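You operate a simulated robot arm through the tools that you are given. There is no shell and no other tool. Be economical: measure what you need, move in short steps, check, and stop when the job is done.

You are at the controls of a simulated two-armed robot. One attempt, no reset.

Task
Take the lid off the small green can and lay it down on the top of the steel table. Take the white-core spool from the 95 bay and put it on the grey plate. Take the yellow padlock and leave it on top of the orange clip. Put the 135 open cage on the second shelf from the bottom of the black rack. Put two of the black caps from the open end of the steel bench on the back of the cuff bench. Put one of the yellow felt scraps from the open end of the steel bench on the black sheet. The order is free. Set down upright: white-core spool.

Only the result counts: the job must be done as asked and must still hold three seconds after the hand-in. Knocking over, shifting, dropping, spilling or breaking anything else fails it. Lids that push on must go on centred and level and be pressed home; caps that screw on are set level and turned clockwise until they are tight. Flat cloth is picked up by pressing the open fingertips on it (5 to 10 N) and closing them slowly along it; thin cloth reads only 2 to 8 mm in the jaws.

Robot
Two 6-joint arms with two-finger grippers on one trunk, on a base that drives. Base frame: it is fixed to the floor where the robot stands at the start and does not move with it; the origin is under the middle of the robot, x ahead of it, y to its left, z up; the surface under the hand at the start is at about z = 800. Units: mm, rad, N and s.
The left shoulder is at the start at [30, 178, 963], the right one opposite. With the tool pointing down near the work surface each hand reaches from about 420 to 840 mm from the robot's upright axis, wherever it stands, measured 20 degrees to its own side. Places, roughly: back of the cuff bench [7400, 7400, 800]; black cap (7x7x4 cm) [7600, 4200, 700]; black sheet (16x12x1 cm) [7800, 4300, 700]; grey plate (16x13x1 cm) [3200, -4000, 800]; open cage [8250, 2250, 750]; orange clip (8x5x4 cm) [7100, -1400, 1000]; second shelf of the black rack [10600, 6200, 600]; small green can (7x7x6 cm) [500, 200, 800]; white-core spool (7x7x14 cm) [5100, -1500, 900]; yellow felt scrap (8x4x2 cm) [7500, 4100, 700]; yellow padlock (5x3x9 cm) [7200, -1300, 1000]. Payload 2.54 kg a hand.
The TCP of each hand is the grasp point between the finger pads, 30 mm short of the fingertips. In the tool frame z runs along the fingers and y along their closing line. The gripper opens to 116 mm. The gripper's body begins 95 mm behind the TCP.
Orientation is that of the tool frame in the base frame, as a unit quaternion [w, x, y, z]. With the fingers straight down and closing along the base's y, the tool's x points along the base's -x, its y along +y and its z along -z.

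Tools
- The arms move only by the tool move_arm. It takes "left_series", "right_series" or both (then of equal length, played together; a hand with none holds still); each is a list of rows, each a list of 3 entries, a list of its own where there are three numbers: the turn, a rotation vector about the tool's x, y, z in rad, then the shift along the tool's x, y, z in cm, then the closure, from 0 (fully open) to 1 (shut). In form: [[[ax, ay, az], [x, y, z], grip], ...]. A call has 1 to 8 rows; each row shifts and turns the commanded pose from where the row before left it, along the tool's axes as they then stand. Rows are played at 5 a second. More than 50 mm and 0.15 rad between two rows, or a gripper value outside its range, and nothing of the call is played. A pose out of reach is approached as far as the arm can. The call stops where the force on the tool passes 40 N (or 10 N more than at its start, if that is more) or the arm is blocked; 0.2 s more then pass. The fingers move at their own pace (about 153 mm/s each) and stop on an object; they squeeze with about 39 N. The grip force told is the motor's: it shows also when the fingers shut on nothing. Time passes only in rows, and 0.2 s behind the last, so rows that do not move let the fingers close. It gives the time, the measured TCP pose, the force on the tool (base axes), the opening and the grip force at its end, in the units of the frame above (readings bear some noise), with the torque about the TCP (base axes, N m) and any sound that the robot's microphone picked up.
- Cameras (640 x 400 px; columns grow to the right, rows downward): "scene" is now at [41.4, 11.4, 1677]; the picture's right is [0.16, -0.99, 0.00], its down [-0.80, -0.13, -0.59] and it looks along [0.58, 0.10, -0.81] (base axes); focal length 290 px, centre (320, 200). "left" rides on the left gripper at [69, 15, -122] in its tool frame; the picture's right is [-0.21, 0.98, 0.00], its down [-0.83, -0.18, -0.53] and it looks along [-0.52, -0.11, 0.85] (tool axes); focal length 251 px, centre (320, 200). "right" rides on the right gripper at [69, -15, -122] in its tool frame; the picture's right is [0.21, 0.98, 0.00], its down [-0.83, 0.18, -0.53] and it looks along [-0.52, 0.11, 0.85] (tool axes); focal length 251 px, centre (320, 200). There is no depth. A picture from a camera that has moved, and an enlarged one, comes with that camera's place and axes in the base frame and with its lens.
- camera(camera): a new picture of that camera. The clock stands still meanwhile.
- slide_trunk(by): slides the trunk up (or, below 0, down) by that many mm; the arms and the scene camera ride with it, the base frame stays. It gives what a move gives, with no picture.
- base_move(legs): drives the robot by 1 to 6 legs, each [ahead, left, turn to the left] in mm, mm and rad, along the robot's own axes; the way and the turn of a leg run together, so that a leg with both is an arc; at most 1500 mm and 3.142 rad a leg. The arms and the cameras ride along, it lands a little off, and it stops where it bumps. It gives what a move gives.
- head_to(pan, tilt): turns the head with the scene camera to pan (to the left, within 2.496 rad either way) and tilt (down, from -0.506 to 1.204), counted from straight ahead of the robot. It gives what a move gives.
- inspect(camera, box): a new picture of the part [left, top, right, bottom] of that camera's present view, enlarged. The clock stands still meanwhile.
- finish_job(): hands the job in; it is judged then, once.

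Go step by step. Nothing tells you exact positions but the pictures and the camera data: compare them with the known pose of the tool, close in by small moves and look again before you grip or let go. The budget is 196 turns and 172 pictures, counting those below and the enlarged ones. Unless the task says otherwise, let go and move clear before handing in.

The tools are called after ">>>" by a JSON object that holds its "method" and its "body". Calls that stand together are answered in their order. move_arm: Moves the arms, as the interface text tells. Its arguments: {"type":"object","properties":{"left_series":{"type":"array","items":{"type":"array"}},"right_series":{"type":"array","items":{"type":"array"}}},"required":[]} The other tools are called the same way: slide_trunk (by) slides the trunk up or down; base_move (legs) drives the base; head_to (pan, tilt) turns the head that bears the scene camera; camera (camera) takes a picture; inspect (camera, box) takes an enlarged picture of a part of a camera's view; finish_job () hands the job in.

At the start:

```text
time: 0.0
left_tcp_pos: [360.0, 317.2, 1144.0]
left_ee_rot: [0.0, 0.001, 1.0, 0.0]
left_contact_force: [-0.1, -0.3, -0.4]
left_torque: [0.0, -0.01, -0.02]
left_grip_width: 116.2
left_finger_force: 0.2
right_tcp_pos: [563.8, -43.3, 1052.8]
right_ee_rot: [0.0, -0.001, 1.0, 0.0]
right_contact_force: [0.5, 0.0, 0.2]
right_torque: [-0.01, -0.01, -0.01]
right_grip_width: 116.2
right_finger_force: 0.0
trunk travel left (down, up): [-175.0, 365.0]
robot x, y, heading: [-3.3, 0.5, -0.001]
head pan, tilt: [0.164, 0.939]
```

scene: 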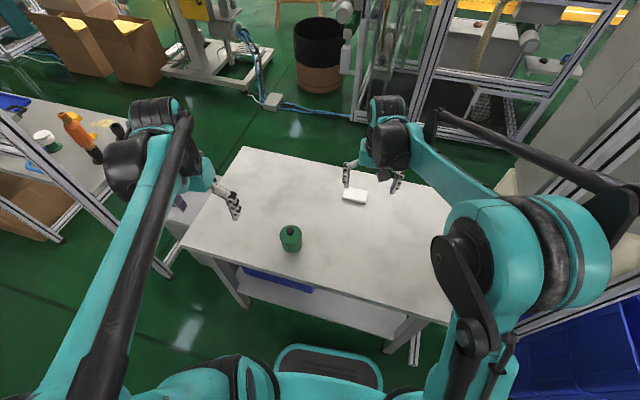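
right: 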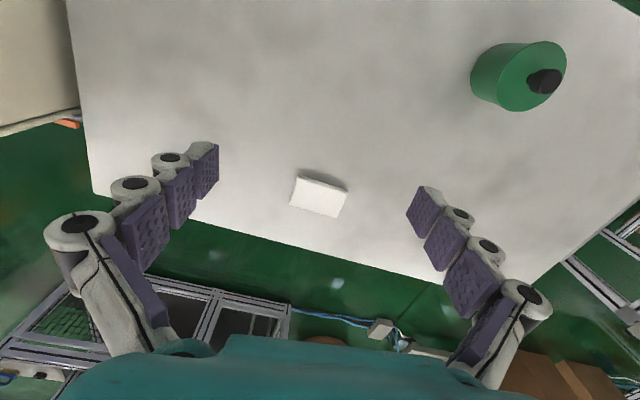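
left: 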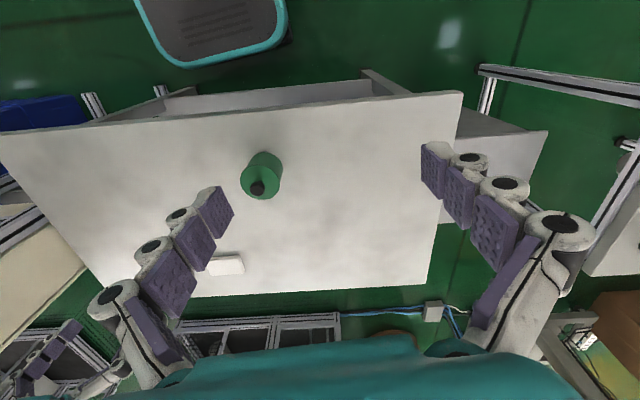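

The can with the black knob stands near [480, 185] on the table. I'll take a closer look before picking up the lid.

>>> {"method": "inspect", "body": {"camera": "left", "box": [200, 120, 320, 220]}}

>>> {"method": "inspect", "body": {"camera": "scene", "box": [250, 170, 410, 270]}}

```text
4.00 times, centred on (260, 170) of left
camera zoom: at [290.7, 331.6, 1265.0], right [0.21, 0.98, 0.0], down [0.83, -0.18, 0.53], along [0.52, -0.11, -0.85], focal length 1006 px, centre (560, 320)
```

zoom: 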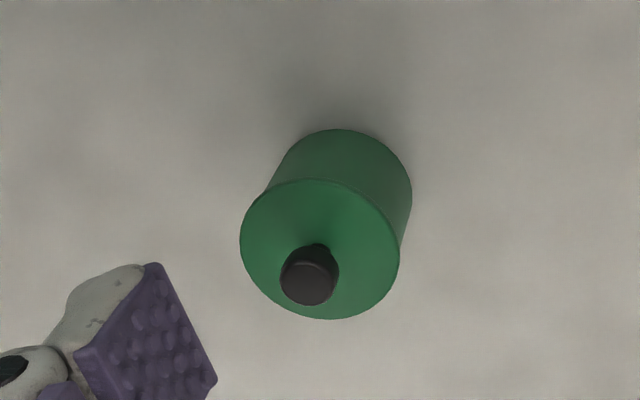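

```text
4.00 times, centred on (330, 220) of scene
camera zoom: at [41.4, 11.4, 1677.0], right [0.16, -0.99, 0.0], down [-0.8, -0.13, -0.59], along [0.58, 0.1, -0.81], focal length 1158 px, centre (280, 120)
```

zoom: 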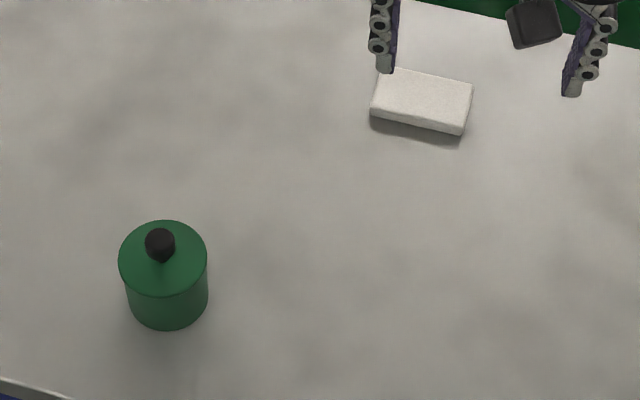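

The knob is about 24 mm across with its top near [487, 180, 870]. I'll bring the left hand over it and look again.

>>> {"method": "move_arm", "body": {"left_series": [[[0, 0, 0], [-2.54, -2.74, 2.88], 0.3], [[0, 0, 0], [-2.54, -2.74, 2.88], 0.3], [[0, 0, 0], [-2.54, -2.74, 2.88], 0.3], [[0, 0, 0], [-2.54, -2.74, 2.88], 0.3], [[0, 0, 0], [-2.54, -2.74, 2.88], 0.3], [[0, 0, 0], [0, 0, 0], 0.3]]}}

>>> {"method": "camera", "body": {"camera": "left"}}

>>> {"method": "camera", "body": {"camera": "scene"}}

```text
time: 1.4
left_tcp_pos: [486.1, 179.0, 1000.5]
left_ee_rot: [0.0, 0.0, 1.0, 0.001]
left_contact_force: [0.3, -0.1, 0.0]
left_torque: [-0.04, -0.05, -0.01]
left_grip_width: 81.4
left_finger_force: 0.0
right_tcp_pos: [563.5, -42.0, 1053.3]
right_ee_rot: [0.001, 0.0, 1.0, 0.0]
right_contact_force: [-0.6, 0.4, 0.4]
right_torque: [0.0, -0.01, 0.0]
right_grip_width: 115.9
right_finger_force: 0.0
trunk travel left (down, up): [-175.0, 365.0]
robot x, y, heading: [-1.4, -2.7, 0.002]
head pan, tilt: [0.164, 0.939]
```

```text
166 pictures are left
camera left: at [416.7, 193.8, 1122.0], right [0.21, 0.98, 0.0], down [0.83, -0.18, 0.53], along [0.52, -0.11, -0.85], focal length 251 px, centre (320, 200)
```

left: 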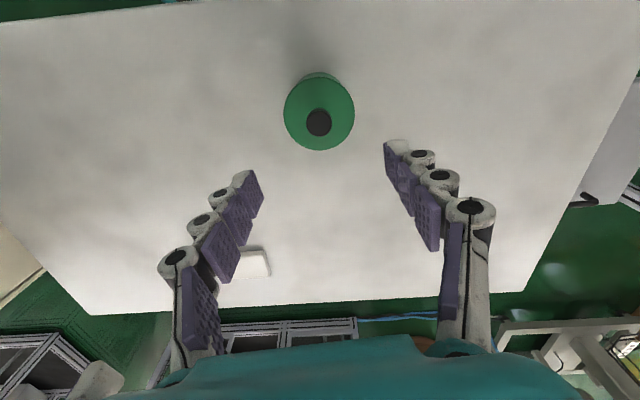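

```text
165 pictures are left
camera scene: at [40.1, 11.9, 1677.0], right [0.16, -0.99, 0.0], down [-0.8, -0.13, -0.59], along [0.58, 0.1, -0.81], focal length 290 px, centre (320, 200)
```

scene: 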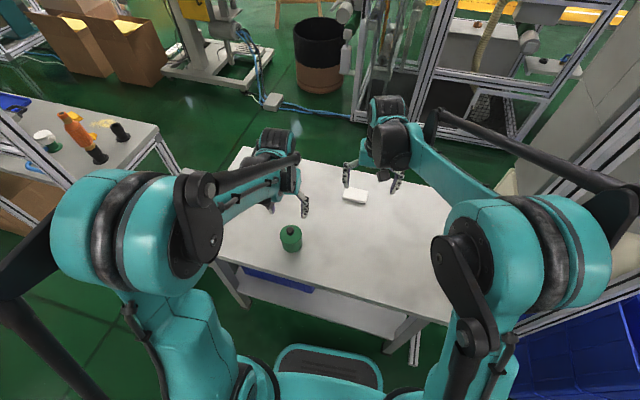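

The knob sits a few mm short of the hand's axis, at about [482.5, 177.5]. I'll correct for that, descend, and look once more.

>>> {"method": "move_arm", "body": {"left_series": [[[0, 0, 0], [0.3, -0.15, 3.5], 0.4], [[0, 0, 0], [0, 0, 3.5], 0.4], [[0, 0, 0], [0, 0, 3.0], 0.4], [[0, 0, 0], [0, 0, 0], 0.4]]}}

>>> {"method": "camera", "body": {"camera": "left"}}

```text
time: 2.4
left_tcp_pos: [482.8, 177.8, 899.2]
left_ee_rot: [0.0, 0.0, 1.0, 0.0]
left_contact_force: [1.0, 0.2, 0.5]
left_torque: [0.0, 0.01, 0.0]
left_grip_width: 69.6
left_finger_force: 0.0
right_tcp_pos: [564.2, -42.4, 1053.4]
right_ee_rot: [-0.001, 0.0, 1.0, 0.001]
right_contact_force: [0.3, -0.1, 0.2]
right_torque: [-0.03, -0.03, -0.02]
right_grip_width: 116.0
right_finger_force: 0.1
trunk travel left (down, up): [-175.0, 365.0]
robot x, y, heading: [1.9, 2.2, -0.003]
head pan, tilt: [0.164, 0.939]
```

```text
164 pictures are left
camera left: at [413.7, 192.1, 1021.8], right [0.21, 0.98, 0.0], down [0.83, -0.18, 0.53], along [0.52, -0.11, -0.85], focal length 251 px, centre (320, 200)
```

left: 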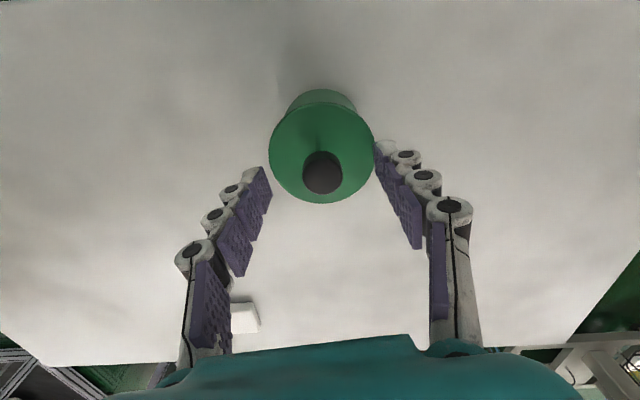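

The knob is well centred, with its top at about z = 873. I'll descend so the tips stand just above the lid and check the force.

>>> {"method": "move_arm", "body": {"left_series": [[[0, 0, 0], [0, 0, 0.5], 0.5], [[0, 0, 0], [0, 0, 0.4], 0.6], [[0, 0, 0], [0, 0, 0], 0.6]]}}

>>> {"method": "inspect", "body": {"camera": "left", "box": [200, 80, 440, 230]}}

```text
time: 2.9
left_tcp_pos: [481.9, 178.5, 896.5]
left_ee_rot: [0.001, -0.001, 1.0, 0.002]
left_contact_force: [-2.0, 7.0, 52.0]
left_torque: [0.16, 0.23, -0.02]
left_grip_width: 21.4
left_finger_force: 39.3
right_tcp_pos: [561.4, -42.8, 1054.8]
right_ee_rot: [0.002, -0.001, 1.0, -0.001]
right_contact_force: [0.7, 0.5, 0.2]
right_torque: [-0.02, 0.05, 0.01]
right_grip_width: 116.2
right_finger_force: 0.0
trunk travel left (down, up): [-175.0, 365.0]
robot x, y, heading: [-0.2, 0.5, -0.0]
head pan, tilt: [0.164, 0.939]
stopped in row 2 (left hand): the force on the tool passed its limit at 59 N (the readings are from after the stop); the commanded pose is now the measured one
```

```text
2.67 times, centred on (320, 155) of left
camera zoom: at [412.5, 193.3, 1017.5], right [0.21, 0.98, 0.0], down [0.82, -0.18, 0.54], along [0.53, -0.11, -0.84], focal length 670 px, centre (320, 320)
```

zoom: 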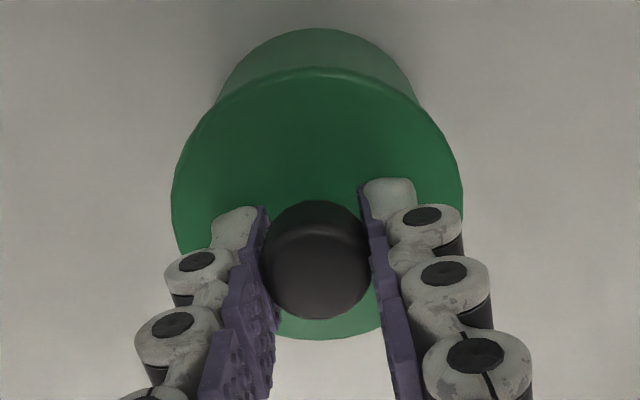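

The fingertips are on the lid top (z about 866) and have already closed on the knob. I'll relieve the pressure, grip firmly, and lift straight up in small steps.

>>> {"method": "move_arm", "body": {"left_series": [[[0, 0, 0], [0, 0, -0.1], 0.9], [[0, 0, 0], [0, 0, -0.2], 1.0], [[0, 0, 0], [0, 0, 0], 1.0], [[0, 0, 0], [0, 0, -0.5], 1.0], [[0, 0, 0], [0, 0, -0.5], 1.0], [[0, 0, 0], [0, 0, -1], 1.0], [[0, 0, 0], [0, 0, -1], 1.0]]}}

>>> {"method": "camera", "body": {"camera": "left"}}

>>> {"method": "inspect", "body": {"camera": "scene", "box": [230, 180, 390, 280]}}

```text
time: 4.5
left_tcp_pos: [485.2, 178.3, 927.4]
left_ee_rot: [0.001, 0.0, 1.0, 0.001]
left_contact_force: [-0.1, 0.6, -2.1]
left_torque: [-0.03, -0.01, -0.01]
left_grip_width: 21.5
left_finger_force: 38.8
right_tcp_pos: [563.8, -42.1, 1052.1]
right_ee_rot: [0.0, 0.0, 1.0, -0.001]
right_contact_force: [0.4, 0.8, 0.4]
right_torque: [-0.02, -0.01, 0.03]
right_grip_width: 116.0
right_finger_force: 0.1
trunk travel left (down, up): [-175.0, 365.0]
robot x, y, heading: [-3.1, 2.2, 0.001]
head pan, tilt: [0.164, 0.939]
```

```text
162 pictures are left
camera left: at [415.2, 192.7, 1048.9], right [0.21, 0.98, 0.0], down [0.82, -0.18, 0.54], along [0.52, -0.11, -0.84], focal length 251 px, centre (320, 200)
```

left: 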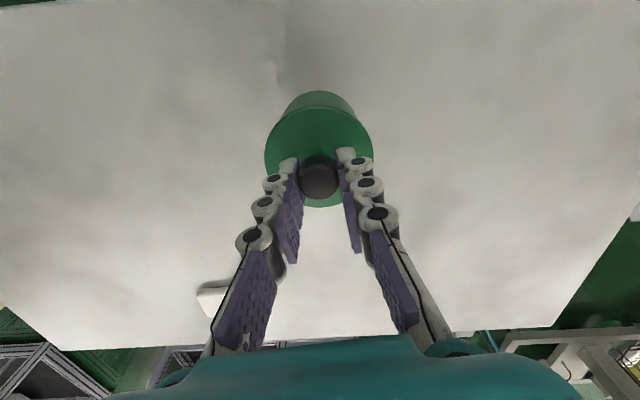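

```text
4.00 times, centred on (310, 230) of scene
camera zoom: at [41.5, 11.4, 1677.0], right [0.16, -0.99, 0.0], down [-0.8, -0.13, -0.59], along [0.58, 0.1, -0.81], focal length 1158 px, centre (360, 80)
```

zoom: 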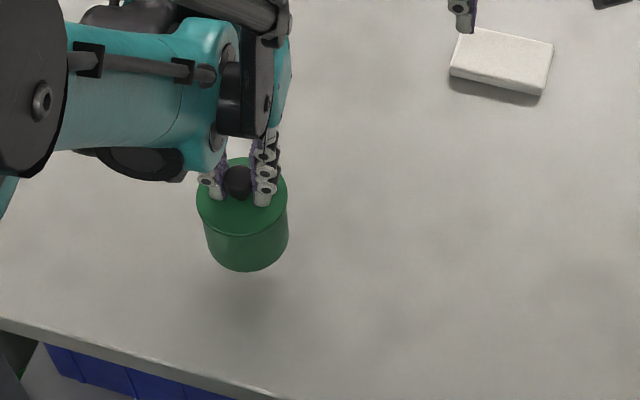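

The whole can came up with the lid, so the lid holds tight and the body has to be held by the other hand. I'll set the can back on the table and turn the right hand to a slanted grip.

>>> {"method": "move_arm", "body": {"left_series": [[[0, 0, 0], [0, 0, 1.0], 1], [[0, 0, 0], [0, 0, 1.0], 1], [[0, 0, 0], [0, 0, 0.7], 1], [[0, 0, 0], [0, 0, 0.2], 1], [[0, 0, 0], [0, 0, 0.1], 1], [[0, 0, 0], [0, 0, 0.0], 1]], "right_series": [[[0, 0, -0.1455], [0, 0, 0], 0], [[0, 0, -0.1455], [0, 0, 0], 0], [[0, 0, -0.1455], [0, 0, 0], 0], [[0, 0, -0.1455], [0, 0, 0], 0], [[0, 0, -0.1455], [0, 0, 0], 0], [[0, 0, -0.1455], [0, 0, 0], 0]]}}

>>> {"method": "move_arm", "body": {"right_series": [[[0, -0.1455, 0], [0, 0, 0], 0], [[0, -0.1455, 0], [0, 0, 0], 0], [[0, -0.1455, 0], [0, 0, 0], 0], [[0, -0.1455, 0], [0, 0, 0], 0], [[0, -0.1455, 0], [0, 0, 0], 0], [[0, -0.1455, 0], [0, 0, 0], 0]]}}

>>> {"method": "camera", "body": {"camera": "scene"}}

```text
time: 5.9
left_tcp_pos: [484.9, 176.9, 896.2]
left_ee_rot: [0.001, 0.0, 1.0, 0.001]
left_contact_force: [-0.5, 0.8, 2.1]
left_torque: [0.0, -0.07, 0.03]
left_grip_width: 21.2
left_finger_force: 39.0
right_tcp_pos: [565.1, -42.5, 1051.8]
right_ee_rot: [0.0, -0.424, 0.906, 0.0]
right_contact_force: [-0.4, 0.7, -0.8]
right_torque: [0.01, 0.03, 0.03]
right_grip_width: 116.2
right_finger_force: 0.0
trunk travel left (down, up): [-175.0, 365.0]
robot x, y, heading: [2.9, 0.8, 0.004]
head pan, tilt: [0.164, 0.939]
```

```text
time: 7.3
left_tcp_pos: [485.2, 177.2, 896.2]
left_ee_rot: [0.001, 0.0, 1.0, 0.001]
left_contact_force: [-0.8, -0.2, 1.6]
left_torque: [-0.04, -0.02, -0.02]
left_grip_width: 21.3
left_finger_force: 38.7
right_tcp_pos: [565.3, -41.9, 1052.8]
right_ee_rot: [0.384, -0.383, 0.821, 0.179]
right_contact_force: [0.0, 0.1, -0.2]
right_torque: [0.01, 0.01, 0.02]
right_grip_width: 115.8
right_finger_force: 0.1
trunk travel left (down, up): [-175.0, 365.0]
robot x, y, heading: [-2.2, -0.2, -0.003]
head pan, tilt: [0.164, 0.939]
```

```text
160 pictures are left
camera scene: at [41.5, 11.0, 1677.0], right [0.16, -0.99, 0.0], down [-0.8, -0.13, -0.59], along [0.58, 0.1, -0.81], focal length 290 px, centre (320, 200)
```

scene: 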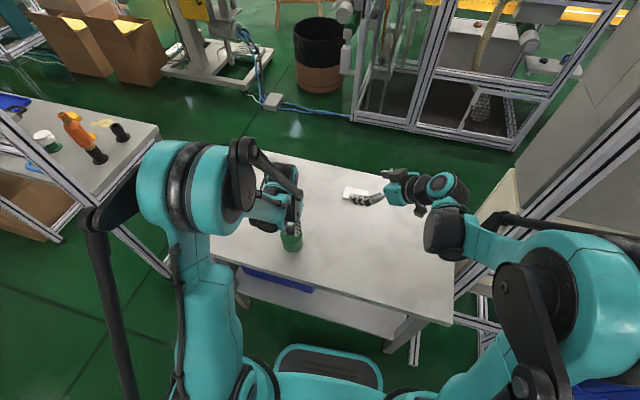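

The can is back on the table and the right hand is slanted correctly. I'll move it to a pre-grasp 130 mm behind the can body.

>>> {"method": "move_arm", "body": {"right_series": [[[0, 0, 0], [1.56, 3.37, 1.68], 0], [[0, 0, 0], [1.56, 3.37, 1.68], 0], [[0, 0, 0], [1.56, 3.37, 1.68], 0], [[0, 0, 0], [1.56, 3.37, 1.68], 0], [[0, 0, 0], [1.56, 3.37, 1.68], 0], [[0, 0, 0], [1.56, 3.37, 1.68], 0], [[0, 0, 0], [0, 0, 0], 0]]}}

>>> {"method": "camera", "body": {"camera": "right"}}

>>> {"method": "camera", "body": {"camera": "scene"}}

```text
time: 8.9
left_tcp_pos: [486.0, 177.6, 896.4]
left_ee_rot: [0.001, 0.0, 1.0, 0.002]
left_contact_force: [-0.3, -0.3, 0.2]
left_torque: [0.02, 0.0, 0.01]
left_grip_width: 21.1
left_finger_force: 39.4
right_tcp_pos: [443.2, 111.5, 969.9]
right_ee_rot: [0.382, -0.383, 0.822, 0.179]
right_contact_force: [-0.7, -0.3, 1.3]
right_torque: [-0.02, -0.03, -0.02]
right_grip_width: 115.9
right_finger_force: 0.1
right hand out of reach, approached as far as the arm can: row 4, 5, 6
trunk travel left (down, up): [-175.0, 365.0]
robot x, y, heading: [0.3, 0.6, -0.002]
head pan, tilt: [0.164, 0.939]
heard: snap
```

```text
159 pictures are left
camera right: at [367.4, -3.0, 996.3], right [-0.84, 0.52, -0.16], down [-0.06, 0.21, 0.98], along [0.54, 0.83, -0.15], focal length 251 px, centre (320, 200)
```

right: 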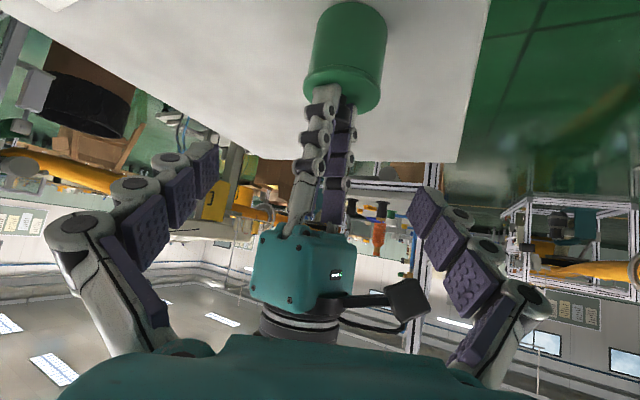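

```text
158 pictures are left
camera scene: at [41.8, 10.9, 1677.0], right [0.16, -0.99, 0.0], down [-0.8, -0.13, -0.59], along [0.58, 0.1, -0.81], focal length 290 px, centre (320, 200)
```

scene: 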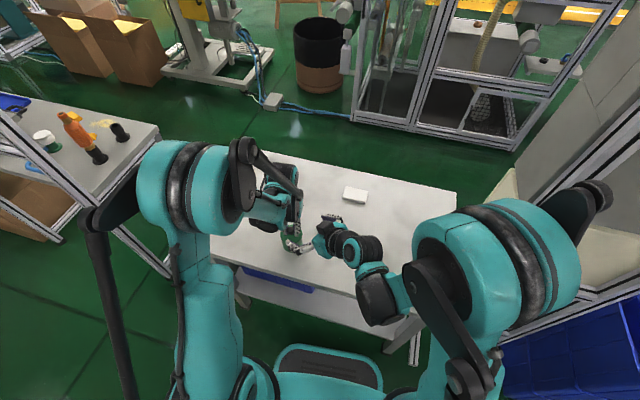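

The near wrist limits this direction, so the right hand could not get low enough. I'll retreat and yaw it so it approaches from the right side instead.

>>> {"method": "move_arm", "body": {"right_series": [[[0, 0, 0], [-1.14, -3.75, -1.44], 0], [[0, 0, 0], [-1.14, -3.75, -1.44], 0], [[0, 0, 0], [-1.14, -3.75, -1.44], 0], [[-0.0936, 0, -0.0785], [0, 0, 0], 0], [[-0.0936, 0, -0.0785], [0, 0, 0], 0], [[-0.0936, 0, -0.0785], [0, 0, 0], 0], [[-0.0936, 0, -0.0785], [0, 0, 0], 0], [[-0.0936, 0, -0.0785], [0, 0, 0], 0]]}}

```text
time: 10.7
left_tcp_pos: [486.0, 177.8, 896.1]
left_ee_rot: [0.001, 0.0, 1.0, 0.002]
left_contact_force: [0.7, -0.4, -0.3]
left_torque: [-0.02, 0.02, 0.0]
left_grip_width: 21.3
left_finger_force: 39.4
right_tcp_pos: [526.0, 31.2, 1026.3]
right_ee_rot: [0.311, -0.613, 0.667, 0.286]
right_contact_force: [0.3, 0.6, -0.3]
right_torque: [-0.03, 0.0, 0.02]
right_grip_width: 116.0
right_finger_force: 0.1
trunk travel left (down, up): [-175.0, 365.0]
robot x, y, heading: [0.7, -0.0, 0.004]
head pan, tilt: [0.164, 0.939]
```

Now to the pre-grasp from the right side, with a look.

>>> {"method": "move_arm", "body": {"right_series": [[[0, 0, 0], [1.43, 1.3, 3.09], 0], [[0, 0, 0], [1.43, 1.3, 3.09], 0], [[0, 0, 0], [1.43, 1.3, 3.09], 0], [[0, 0, 0], [1.43, 1.3, 3.09], 0], [[0, 0, 0], [0, 0, 0], 0]]}}

>>> {"method": "camera", "body": {"camera": "right"}}

>>> {"method": "camera", "body": {"camera": "scene"}}

```text
time: 11.9
left_tcp_pos: [483.5, 176.6, 896.4]
left_ee_rot: [0.001, 0.001, 1.0, 0.001]
left_contact_force: [-1.1, -0.4, 0.4]
left_torque: [0.03, -0.02, -0.03]
left_grip_width: 21.1
left_finger_force: 38.9
right_tcp_pos: [475.3, 91.5, 903.7]
right_ee_rot: [0.312, -0.612, 0.668, 0.285]
right_contact_force: [0.0, 0.3, 0.1]
right_torque: [0.01, 0.03, 0.0]
right_grip_width: 116.2
right_finger_force: 0.0
trunk travel left (down, up): [-175.0, 365.0]
robot x, y, heading: [-5.7, 0.2, -0.005]
head pan, tilt: [0.164, 0.939]
```

```text
157 pictures are left
camera right: at [480.4, -46.4, 928.2], right [-0.98, -0.05, -0.17], down [-0.17, 0.14, 0.98], along [-0.03, 0.99, -0.14], focal length 251 px, centre (320, 200)
```

right: 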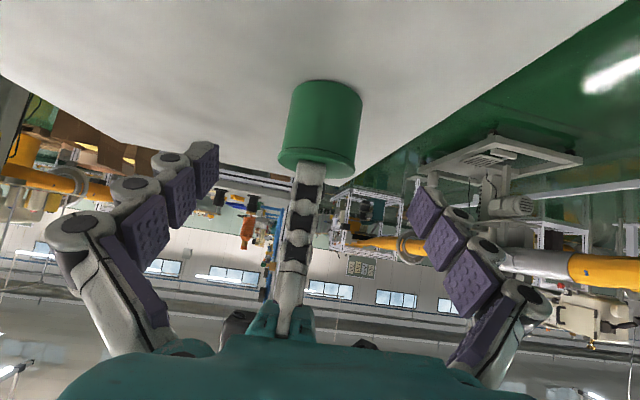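

```text
156 pictures are left
camera scene: at [41.3, 11.2, 1677.0], right [0.16, -0.99, 0.0], down [-0.8, -0.13, -0.59], along [0.58, 0.1, -0.81], focal length 290 px, centre (320, 200)
```

scene: 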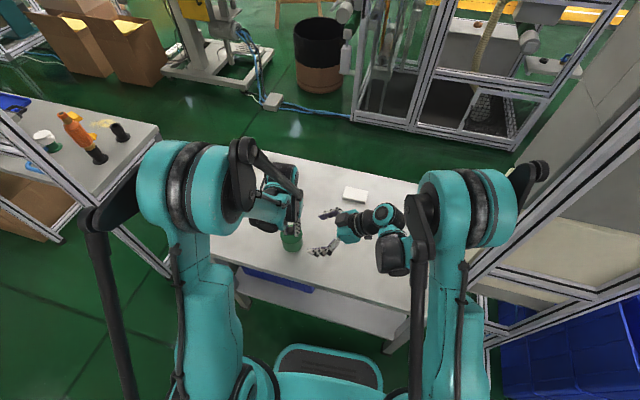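

The can lies centrally between the right fingers. I'll advance to it.

>>> {"method": "move_arm", "body": {"right_series": [[[0, 0, 0], [0, 0, 3.6], 0], [[0, 0, 0], [0, 0, 3.6], 0], [[0, 0, 0], [0, 0, 3.6], 0], [[0, 0, 0], [0, 0, 0], 0]]}}

>>> {"method": "camera", "body": {"camera": "right"}}

>>> {"method": "inspect", "body": {"camera": "scene", "box": [230, 170, 430, 295]}}

```text
time: 12.9
left_tcp_pos: [484.4, 176.8, 897.2]
left_ee_rot: [0.0, 0.0, 1.0, 0.002]
left_contact_force: [-0.1, -0.2, -0.2]
left_torque: [-0.01, -0.02, -0.02]
left_grip_width: 21.2
left_finger_force: 39.3
right_tcp_pos: [489.9, 176.5, 839.7]
right_ee_rot: [0.311, -0.613, 0.668, 0.285]
right_contact_force: [0.5, 0.2, 0.3]
right_torque: [0.0, -0.01, -0.01]
right_grip_width: 116.0
right_finger_force: 0.0
right hand out of reach, approached as far as the arm can: row 2
trunk travel left (down, up): [-175.0, 365.0]
robot x, y, heading: [3.5, 0.0, 0.003]
head pan, tilt: [0.164, 0.939]
```

```text
155 pictures are left
camera right: at [494.4, 38.6, 864.7], right [-0.98, -0.05, -0.16], down [-0.17, 0.14, 0.98], along [-0.03, 0.99, -0.14], focal length 251 px, centre (320, 200)
```

right: 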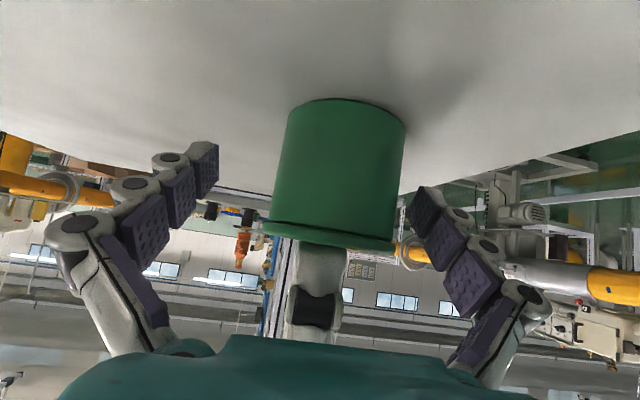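

```text
3.20 times, centred on (330, 232) of scene
camera zoom: at [41.2, 10.8, 1677.0], right [0.16, -0.99, 0.0], down [-0.8, -0.13, -0.59], along [0.58, 0.1, -0.81], focal length 927 px, centre (288, 96)
```

zoom: 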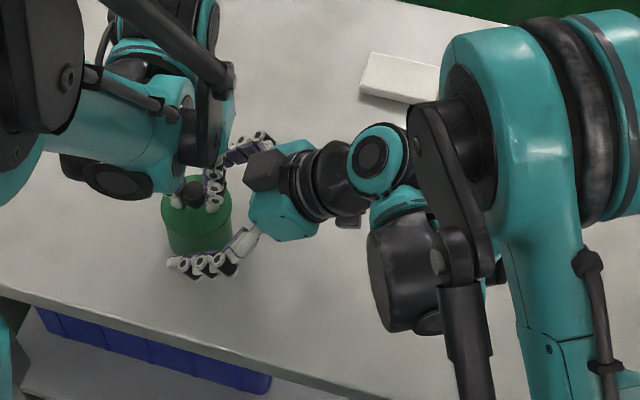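

The can is about 7 mm to the -x side of the right hand's middle. I'll correct, narrow the fingers and check before closing.

>>> {"method": "move_arm", "body": {"right_series": [[[0, 0, 0], [0.3, 0.7, 0.26], 0.1], [[0, 0, 0], [0, 0, 0], 0.25], [[0, 0, 0], [0, 0, 0], 0.25]]}}

>>> {"method": "camera", "body": {"camera": "right"}}

```text
time: 13.7
left_tcp_pos: [484.9, 177.4, 897.3]
left_ee_rot: [0.0, 0.001, 1.0, 0.001]
left_contact_force: [-0.3, 0.2, 0.2]
left_torque: [-0.05, 0.02, 0.01]
left_grip_width: 21.1
left_finger_force: 39.0
right_tcp_pos: [488.1, 180.0, 839.5]
right_ee_rot: [0.31, -0.613, 0.668, 0.285]
right_contact_force: [-0.9, -0.5, 1.1]
right_torque: [-0.02, -0.03, 0.0]
right_grip_width: 87.3
right_finger_force: 0.1
right hand out of reach, approached as far as the arm can: row 1
trunk travel left (down, up): [-175.0, 365.0]
robot x, y, heading: [1.3, 0.1, 0.002]
head pan, tilt: [0.164, 0.939]
```

```text
153 pictures are left
camera right: at [493.6, 42.1, 864.4], right [-0.98, -0.05, -0.16], down [-0.17, 0.14, 0.98], along [-0.03, 0.99, -0.15], focal length 251 px, centre (320, 200)
```

right: 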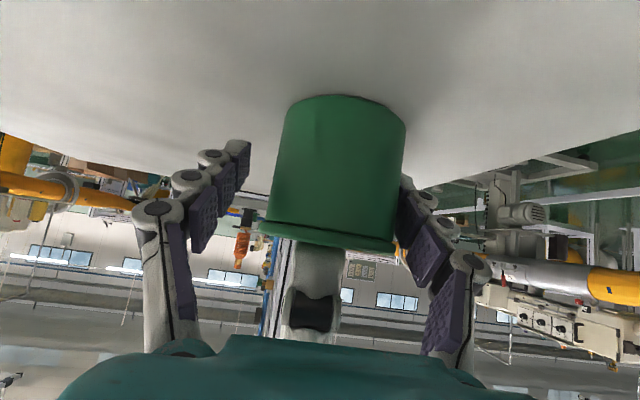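

The wrist is at its near limit, so I'll open, yaw a little more so the wrist moves away from the robot, then shift to centre.

>>> {"method": "move_arm", "body": {"right_series": [[[0, 0, 0], [0, 0, 0], 0], [[0, 0, 0], [0, 0, 0], 0], [[-0.1, 0, -0.084], [0, 0, 0], 0], [[-0.1, 0, -0.084], [0, 0, 0], 0], [[0, 0, 0], [0.28, 0.72, 0.13], 0], [[0, 0, 0], [0, 0, 0], 0.2], [[0, 0, 0], [0, 0, 0], 0.25]]}}

>>> {"method": "camera", "body": {"camera": "right"}}

```text
time: 15.3
left_tcp_pos: [485.2, 177.8, 897.5]
left_ee_rot: [0.001, 0.0, 1.0, 0.001]
left_contact_force: [0.5, 0.6, 0.1]
left_torque: [0.01, -0.01, -0.01]
left_grip_width: 21.5
left_finger_force: 39.0
right_tcp_pos: [482.4, 177.6, 834.5]
right_ee_rot: [-0.273, 0.694, -0.582, -0.323]
right_contact_force: [-0.7, 0.1, -0.9]
right_torque: [0.0, 0.01, -0.01]
right_grip_width: 86.8
right_finger_force: 0.1
trunk travel left (down, up): [-175.0, 365.0]
robot x, y, heading: [0.4, -2.2, -0.004]
head pan, tilt: [0.164, 0.939]
```

```text
152 pictures are left
camera right: at [522.7, 45.3, 860.3], right [-0.94, -0.31, -0.17], down [-0.2, 0.09, 0.98], along [-0.28, 0.95, -0.14], focal length 251 px, centre (320, 200)
```

right: 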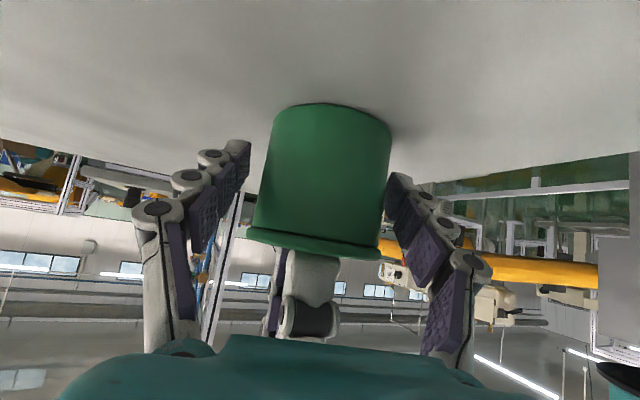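

Now it is centred. I'll close the right hand on the body, then lift the left slowly.

>>> {"method": "move_arm", "body": {"right_series": [[[0, 0, 0], [0, 0, 0], 0.4], [[0, 0, 0], [0, 0, 0], 0.6], [[0, 0, 0], [0, 0, 0], 1], [[0, 0, 0], [0, 0, 0], 1]]}}

>>> {"method": "move_arm", "body": {"left_series": [[[0, 0, 0], [0, 0, -0.2], 1], [[0, 0, 0], [0, 0, -0.2], 1], [[0, 0, 0], [0, 0, -0.3], 1], [[0, 0, 0], [0, 0, -0.3], 1], [[0, 0, 0], [0, 0, -0.5], 1]]}}

>>> {"method": "camera", "body": {"camera": "right"}}

```text
time: 16.3
left_tcp_pos: [483.3, 178.7, 896.9]
left_ee_rot: [0.002, 0.0, 1.0, 0.001]
left_contact_force: [0.3, -0.1, -0.9]
left_torque: [-0.02, -0.04, 0.01]
left_grip_width: 21.5
left_finger_force: 39.0
right_tcp_pos: [483.3, 178.4, 834.9]
right_ee_rot: [-0.272, 0.694, -0.582, -0.324]
right_contact_force: [1.2, 0.1, 3.3]
right_torque: [0.01, -0.21, -0.03]
right_grip_width: 65.4
right_finger_force: 39.3
trunk travel left (down, up): [-175.0, 365.0]
robot x, y, heading: [0.2, 2.4, 0.002]
head pan, tilt: [0.164, 0.939]
```

```text
time: 17.5
left_tcp_pos: [485.5, 177.4, 910.0]
left_ee_rot: [0.001, 0.0, 1.0, 0.001]
left_contact_force: [0.0, 0.0, 0.1]
left_torque: [-0.01, 0.0, -0.02]
left_grip_width: 21.0
left_finger_force: 39.2
right_tcp_pos: [482.9, 178.1, 833.7]
right_ee_rot: [-0.273, 0.694, -0.582, -0.324]
right_contact_force: [1.0, -1.4, 4.4]
right_torque: [0.04, -0.22, -0.06]
right_grip_width: 65.2
right_finger_force: 39.0
trunk travel left (down, up): [-175.0, 365.0]
robot x, y, heading: [-1.5, 0.0, 0.004]
head pan, tilt: [0.164, 0.939]
```

```text
151 pictures are left
camera right: at [522.6, 45.3, 860.4], right [-0.94, -0.31, -0.17], down [-0.2, 0.09, 0.98], along [-0.28, 0.95, -0.14], focal length 251 px, centre (320, 200)
```

right: 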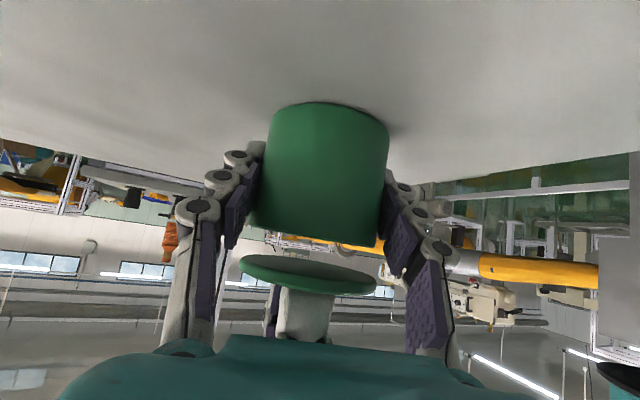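

The lid is off and the can stands held. I'll release the right hand and back it out, and lift the lid and carry it to the left over free table.

>>> {"method": "move_arm", "body": {"right_series": [[[0, 0, 0], [0, 0, 0], 0], [[0, 0, 0], [0, 0, 0], 0], [[0, 0, 0], [0, 0, -3.5], 0], [[0, 0, 0], [0, 0, -4.5], 0], [[0, 0, 0], [0, 0, -4.5], 0], [[0, 0, 0], [0, 0, -4.5], 0], [[0, 0, 0], [0, 0, -4.5], 0]], "left_series": [[[0, 0, 0], [0, 0, -1], 1], [[0, 0, 0], [0, 0, -3], 1], [[0, 0, 0], [0, 0, -3], 1], [[0, 0, 0], [0, 0, 0], 1], [[0, 0, 0], [0, 4.3, 0], 1], [[0, 0, 0], [0, 4.3, 0], 1], [[0, 0, 0], [0, 4.3, 0], 1]]}}

>>> {"method": "camera", "body": {"camera": "left"}}

>>> {"method": "camera", "body": {"camera": "scene"}}

```text
time: 19.1
left_tcp_pos: [484.7, 309.2, 982.0]
left_ee_rot: [0.002, 0.0, 1.0, 0.0]
left_contact_force: [0.0, 1.4, -0.4]
left_torque: [-0.06, -0.03, 0.0]
left_grip_width: 21.2
left_finger_force: 38.7
right_tcp_pos: [513.2, 16.2, 972.5]
right_ee_rot: [-0.272, 0.695, -0.582, -0.323]
right_contact_force: [-0.1, 0.4, 0.2]
right_torque: [-0.02, -0.03, -0.04]
right_grip_width: 116.4
right_finger_force: 0.1
trunk travel left (down, up): [-175.0, 365.0]
robot x, y, heading: [0.2, 0.5, 0.002]
head pan, tilt: [0.164, 0.939]
```

```text
150 pictures are left
camera left: at [415.6, 323.9, 1103.8], right [0.21, 0.98, 0.0], down [0.82, -0.18, 0.54], along [0.52, -0.11, -0.84], focal length 251 px, centre (320, 200)
```

left: 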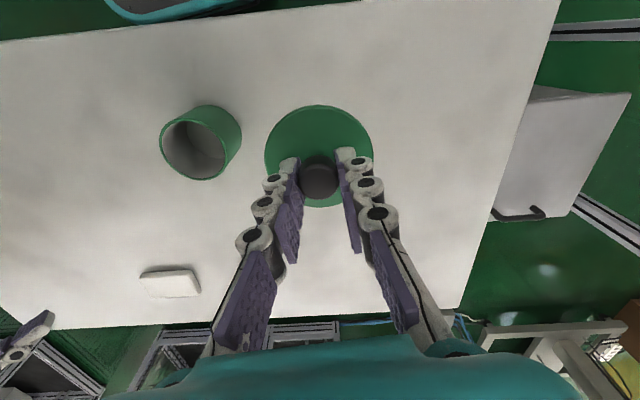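

```text
149 pictures are left
camera scene: at [41.0, 12.1, 1677.0], right [0.16, -0.99, 0.0], down [-0.8, -0.13, -0.59], along [0.58, 0.1, -0.81], focal length 290 px, centre (320, 200)
```

scene: 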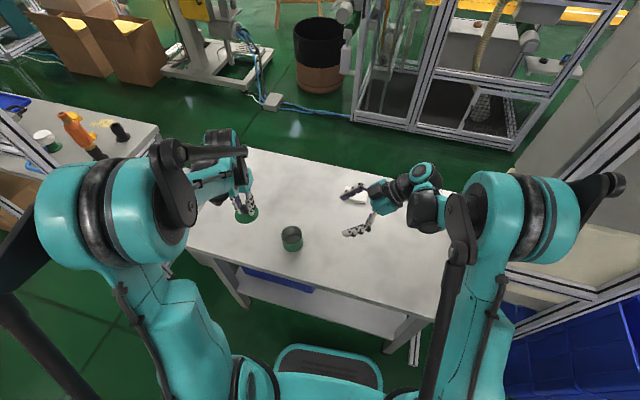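

The can stands open and upright where it was. I'll lower the lid onto the table.

>>> {"method": "move_arm", "body": {"left_series": [[[0, 0, 0], [0, 0, 4.3], 1], [[0, 0, 0], [0, 0, 4.3], 1], [[0, 0, 0], [0, 0, 4.0], 1], [[0, 0, 0], [0, 0, 0.5], 1], [[0, 0, 0], [0, 0, 0.3], 1], [[0, 0, 0], [0, 0, 0.3], 1]]}}

>>> {"method": "camera", "body": {"camera": "left"}}

```text
time: 20.5
left_tcp_pos: [484.7, 306.0, 844.6]
left_ee_rot: [0.001, 0.0, 1.0, 0.001]
left_contact_force: [-0.5, 0.1, 0.0]
left_torque: [-0.02, -0.02, 0.01]
left_grip_width: 21.3
left_finger_force: 39.0
right_tcp_pos: [513.6, 15.2, 973.7]
right_ee_rot: [-0.272, 0.695, -0.582, -0.323]
right_contact_force: [0.2, -0.2, 0.3]
right_torque: [0.01, 0.01, 0.01]
right_grip_width: 116.1
right_finger_force: 0.0
trunk travel left (down, up): [-175.0, 365.0]
robot x, y, heading: [0.2, -1.7, -0.002]
head pan, tilt: [0.164, 0.939]
```

```text
148 pictures are left
camera left: at [414.5, 321.8, 966.0], right [0.21, 0.98, 0.0], down [0.82, -0.18, 0.54], along [0.52, -0.11, -0.84], focal length 251 px, centre (320, 200)
```

left: 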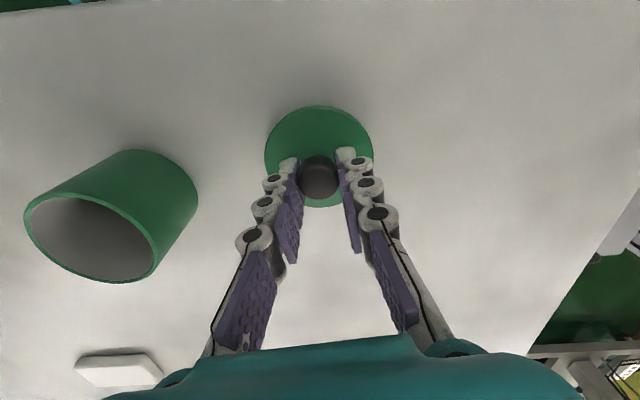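

>>> {"method": "move_arm", "body": {"left_series": [[[0, 0, 0], [0, 0, 0.2], 1], [[0, 0, 0], [0, 0, 0.2], 1], [[0, 0, 0], [0, 0, 0.15], 1], [[0, 0, 0], [0, 0, 0.15], 1]]}}

```text
time: 21.5
left_tcp_pos: [485.6, 307.4, 838.3]
left_ee_rot: [0.001, -0.001, 1.0, 0.001]
left_contact_force: [-0.7, 0.2, -0.1]
left_torque: [-0.01, 0.01, -0.03]
left_grip_width: 21.2
left_finger_force: 39.2
right_tcp_pos: [512.3, 15.2, 972.8]
right_ee_rot: [-0.272, 0.694, -0.583, -0.323]
right_contact_force: [-0.1, 0.0, 0.5]
right_torque: [0.01, -0.07, 0.03]
right_grip_width: 115.8
right_finger_force: 0.0
trunk travel left (down, up): [-175.0, 365.0]
robot x, y, heading: [-0.5, -3.0, 0.003]
head pan, tilt: [0.164, 0.939]
```

No contact yet, so I'll go on down in 1–2 mm steps.

>>> {"method": "move_arm", "body": {"left_series": [[[0, 0, 0], [0, 0, 0.15], 1], [[0, 0, 0], [0, 0, 0.15], 1], [[0, 0, 0], [0, 0, 0.1], 1]]}}

>>> {"method": "inspect", "body": {"camera": "scene", "box": [200, 180, 300, 245]}}

```text
time: 22.4
left_tcp_pos: [484.7, 306.6, 835.7]
left_ee_rot: [0.003, 0.0, 1.0, 0.002]
left_contact_force: [1.2, -0.7, 24.8]
left_torque: [-0.11, 0.18, 0.0]
left_grip_width: 21.4
left_finger_force: 38.8
right_tcp_pos: [511.7, 14.2, 973.1]
right_ee_rot: [-0.273, 0.694, -0.582, -0.324]
right_contact_force: [-0.5, 0.9, -0.6]
right_torque: [-0.01, 0.01, 0.02]
right_grip_width: 115.9
right_finger_force: 0.1
trunk travel left (down, up): [-175.0, 365.0]
robot x, y, heading: [-2.9, -1.0, 0.003]
head pan, tilt: [0.164, 0.939]
stopped in row 3 (left hand): the force on the tool passed its limit at 42 N (the readings are from after the stop); the commanded pose is now the measured one
```

```text
6.15 times, centred on (250, 212) of scene
camera zoom: at [39.7, 10.3, 1677.1], right [0.16, -0.99, 0.0], down [-0.8, -0.13, -0.59], along [0.58, 0.1, -0.81], focal length 1782 px, centre (751, 123)
```

zoom: 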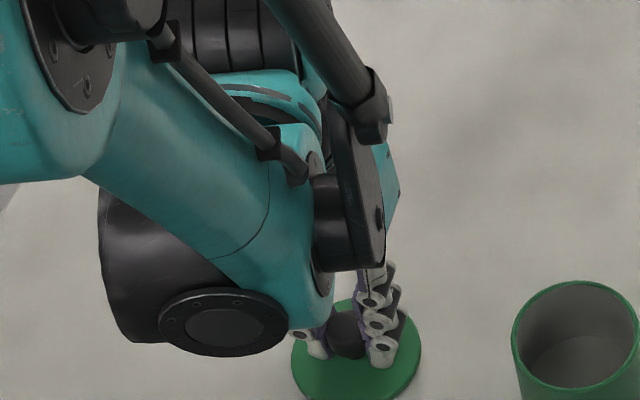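

The lid is down on the table. I'll ease off, open and rise clear with the left hand.

>>> {"method": "move_arm", "body": {"left_series": [[[0, 0, 0], [0, 0, -0.1], 0.8], [[0, 0, 0], [0, 0, 0], 0.5], [[0, 0, 0], [0, 0, 0], 0.4], [[0, 0, 0], [0, 0, -3], 0.4], [[0, 0, 0], [0, 0, -4.5], 0.4], [[0, 0, 0], [0, 0, -4.8], 0.4], [[0, 0, 0], [0, 0, -4.8], 0.4], [[0, 0, 0], [0, 0, -4.8], 0.4]]}}

>>> {"method": "camera", "body": {"camera": "left"}}

>>> {"method": "head_to", "body": {"pan": -0.5, "tilt": 0.3}}

>>> {"method": "camera", "body": {"camera": "scene"}}

```text
time: 24.2
left_tcp_pos: [485.3, 308.0, 1054.3]
left_ee_rot: [0.003, 0.0, 1.0, 0.001]
left_contact_force: [0.1, 0.0, -0.4]
left_torque: [0.03, -0.01, -0.01]
left_grip_width: 69.8
left_finger_force: 0.1
right_tcp_pos: [511.8, 15.2, 973.4]
right_ee_rot: [-0.272, 0.695, -0.582, -0.324]
right_contact_force: [-0.4, 0.8, 0.6]
right_torque: [-0.02, 0.0, 0.0]
right_grip_width: 116.2
right_finger_force: 0.0
trunk travel left (down, up): [-175.0, 365.0]
robot x, y, heading: [-1.1, -0.1, 0.003]
head pan, tilt: [0.164, 0.939]
```

```text
146 pictures are left
camera left: at [415.3, 322.7, 1175.3], right [0.21, 0.98, 0.0], down [0.82, -0.18, 0.54], along [0.53, -0.11, -0.84], focal length 251 px, centre (320, 200)
```

left: 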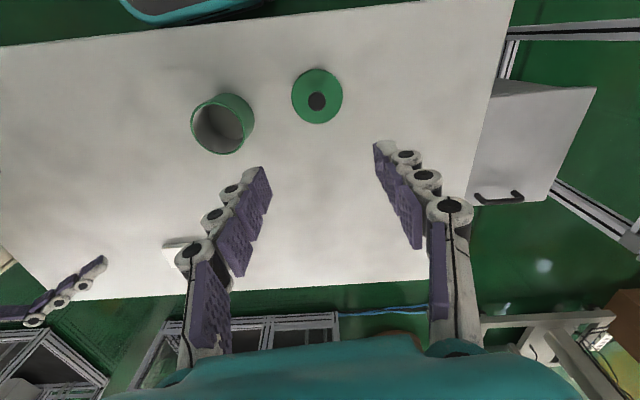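

```text
time: 25.3
left_tcp_pos: [487.1, 308.1, 1053.0]
left_ee_rot: [0.002, 0.0, 1.0, 0.001]
left_contact_force: [0.2, 0.3, -0.1]
left_torque: [0.0, 0.02, 0.02]
left_grip_width: 69.5
left_finger_force: 0.1
right_tcp_pos: [512.5, 14.1, 972.1]
right_ee_rot: [-0.272, 0.694, -0.582, -0.324]
right_contact_force: [0.3, 0.0, -0.5]
right_torque: [0.02, 0.01, 0.0]
right_grip_width: 115.8
right_finger_force: 0.0
trunk travel left (down, up): [-175.0, 365.0]
robot x, y, heading: [-2.0, 2.3, 0.003]
head pan, tilt: [-0.499, 0.3]
```

```text
145 pictures are left
camera scene: at [51.6, -45.0, 1732.0], right [-0.48, -0.88, 0.0], down [-0.26, 0.14, -0.95], along [0.84, -0.46, -0.3], focal length 290 px, centre (320, 200)
```

scene: 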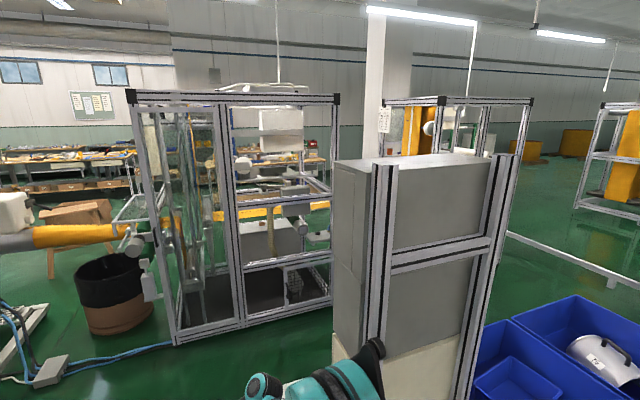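

The lid lies on the table with its knob up, and the can is untouched. Next I'll bring the right hand back to pointing down and look around for a way to drive.

>>> {"method": "move_arm", "body": {"right_series": [[[0, 0.1455, 0], [0, 0, -1.5], 0], [[0, 0.1455, 0], [0, 0, -1.5], 0], [[0, 0.1455, 0], [0, 0, -1.5], 0], [[0, 0.1455, 0], [0, 0, -1.5], 0], [[0, 0.1455, 0], [0, 0, -1.5], 0], [[0, 0.1455, 0], [0, 0, -1.5], 0], [[0, 0, 0.1455], [0, 0, -2], 0], [[0, 0, 0.1455], [0, 0, -2], 0]]}}

>>> {"method": "move_arm", "body": {"right_series": [[[0, 0, 0.1455], [0, 0, -1], 0], [[0, 0, 0.1455], [0, 0, -1], 0], [[0, 0, 0.1455], [0, 0, 0], 0], [[0, 0, 0.1455], [0, 0, 0], 0], [[0, 0, 0.1455], [0, 0, 0], 0], [[0, 0, 0.1455], [0, 0, 0], 0], [[0, 0, 0.1455], [0, 0, 0], 0], [[0, 0, 0.1455], [0, 0, 0], 0]]}}

>>> {"method": "head_to", "body": {"pan": -1.5, "tilt": 0.4}}

>>> {"method": "camera", "body": {"camera": "scene"}}

>>> {"method": "head_to", "body": {"pan": 0.6, "tilt": 0.35}}

>>> {"method": "camera", "body": {"camera": "scene"}}

>>> {"method": "head_to", "body": {"pan": 1.7, "tilt": 0.4}}

>>> {"method": "camera", "body": {"camera": "scene"}}

```text
time: 27.1
left_tcp_pos: [486.6, 308.4, 1052.8]
left_ee_rot: [0.003, 0.0, 1.0, 0.002]
left_contact_force: [0.1, 0.0, -0.3]
left_torque: [-0.02, 0.0, 0.0]
left_grip_width: 69.6
left_finger_force: 0.1
right_tcp_pos: [521.4, -27.8, 1088.7]
right_ee_rot: [0.0, -0.664, 0.748, -0.001]
right_contact_force: [0.0, -0.4, 1.0]
right_torque: [-0.02, -0.02, 0.0]
right_grip_width: 115.8
right_finger_force: 0.1
trunk travel left (down, up): [-175.0, 365.0]
robot x, y, heading: [0.3, 0.7, 0.002]
head pan, tilt: [-0.499, 0.3]
```

```text
time: 28.9
left_tcp_pos: [485.5, 308.2, 1053.0]
left_ee_rot: [0.001, 0.0, 1.0, 0.001]
left_contact_force: [0.0, -0.2, 0.7]
left_torque: [0.02, 0.01, 0.01]
left_grip_width: 69.5
left_finger_force: 0.0
right_tcp_pos: [521.3, -26.6, 1109.3]
right_ee_rot: [0.0, -0.143, 0.99, 0.0]
right_contact_force: [0.5, 0.3, 0.2]
right_torque: [0.0, 0.01, 0.06]
right_grip_width: 116.0
right_finger_force: 0.1
trunk travel left (down, up): [-175.0, 365.0]
robot x, y, heading: [2.3, 1.0, -0.0]
head pan, tilt: [-0.499, 0.3]
```

```text
time: 30.2
left_tcp_pos: [487.4, 309.1, 1051.9]
left_ee_rot: [0.002, 0.0, 1.0, 0.001]
left_contact_force: [0.3, 0.0, -0.8]
left_torque: [0.03, -0.01, 0.0]
left_grip_width: 69.9
left_finger_force: 0.0
right_tcp_pos: [520.6, -26.5, 1108.6]
right_ee_rot: [0.0, -0.145, 0.989, 0.0]
right_contact_force: [0.2, -0.8, 1.0]
right_torque: [0.03, -0.03, -0.01]
right_grip_width: 116.0
right_finger_force: 0.1
trunk travel left (down, up): [-175.0, 365.0]
robot x, y, heading: [0.3, 0.5, -0.0]
head pan, tilt: [-1.499, 0.4]
```

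```text
144 pictures are left
camera scene: at [-23.9, -92.8, 1722.9], right [-1.0, -0.07, 0.0], down [-0.03, 0.39, -0.92], along [0.07, -0.92, -0.39], focal length 290 px, centre (320, 200)
```

scene: 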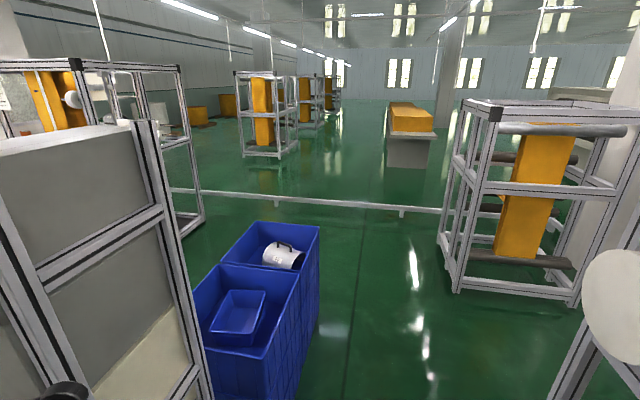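

```text
time: 32.2
left_tcp_pos: [487.5, 308.9, 1053.3]
left_ee_rot: [0.001, 0.0, 1.0, 0.001]
left_contact_force: [0.7, -0.5, 0.2]
left_torque: [0.01, 0.02, -0.04]
left_grip_width: 69.5
left_finger_force: 0.0
right_tcp_pos: [519.9, -27.3, 1108.5]
right_ee_rot: [0.001, -0.145, 0.99, 0.0]
right_contact_force: [-0.1, -0.1, 0.2]
right_torque: [-0.02, 0.02, 0.0]
right_grip_width: 115.9
right_finger_force: 0.1
trunk travel left (down, up): [-175.0, 365.0]
robot x, y, heading: [-2.7, 1.9, 0.003]
head pan, tilt: [0.6, 0.351]
```

```text
143 pictures are left
camera scene: at [46.2, 52.2, 1727.4], right [0.56, -0.83, 0.0], down [-0.28, -0.19, -0.94], along [0.78, 0.53, -0.34], focal length 290 px, centre (320, 200)
```

scene: 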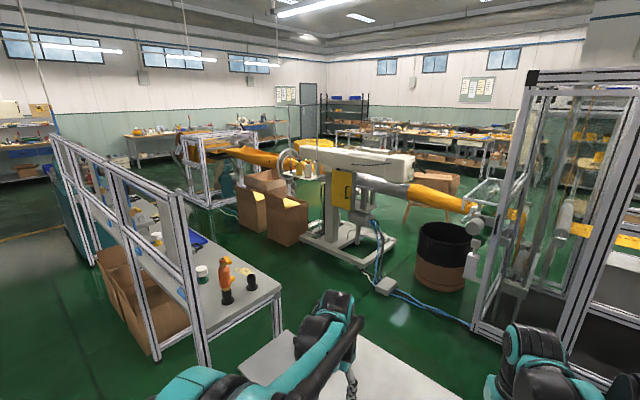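

```text
time: 33.5
left_tcp_pos: [486.1, 309.5, 1052.9]
left_ee_rot: [0.002, 0.0, 1.0, 0.001]
left_contact_force: [0.0, -1.0, -0.5]
left_torque: [0.04, 0.01, 0.02]
left_grip_width: 69.7
left_finger_force: 0.0
right_tcp_pos: [521.2, -26.7, 1109.2]
right_ee_rot: [0.0, -0.145, 0.989, 0.0]
right_contact_force: [0.3, 0.2, -0.3]
right_torque: [0.03, 0.0, 0.02]
right_grip_width: 116.2
right_finger_force: 0.1
trunk travel left (down, up): [-175.0, 365.0]
robot x, y, heading: [-1.4, -1.8, -0.001]
head pan, tilt: [1.7, 0.4]
```

```text
142 pictures are left
camera scene: at [-42.5, 91.5, 1722.9], right [0.99, 0.13, 0.0], down [0.05, -0.39, -0.92], along [-0.12, 0.91, -0.39], focal length 290 px, centre (320, 200)
```

scene: 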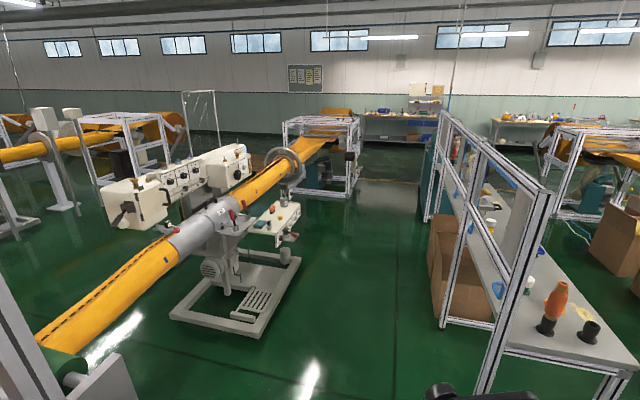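

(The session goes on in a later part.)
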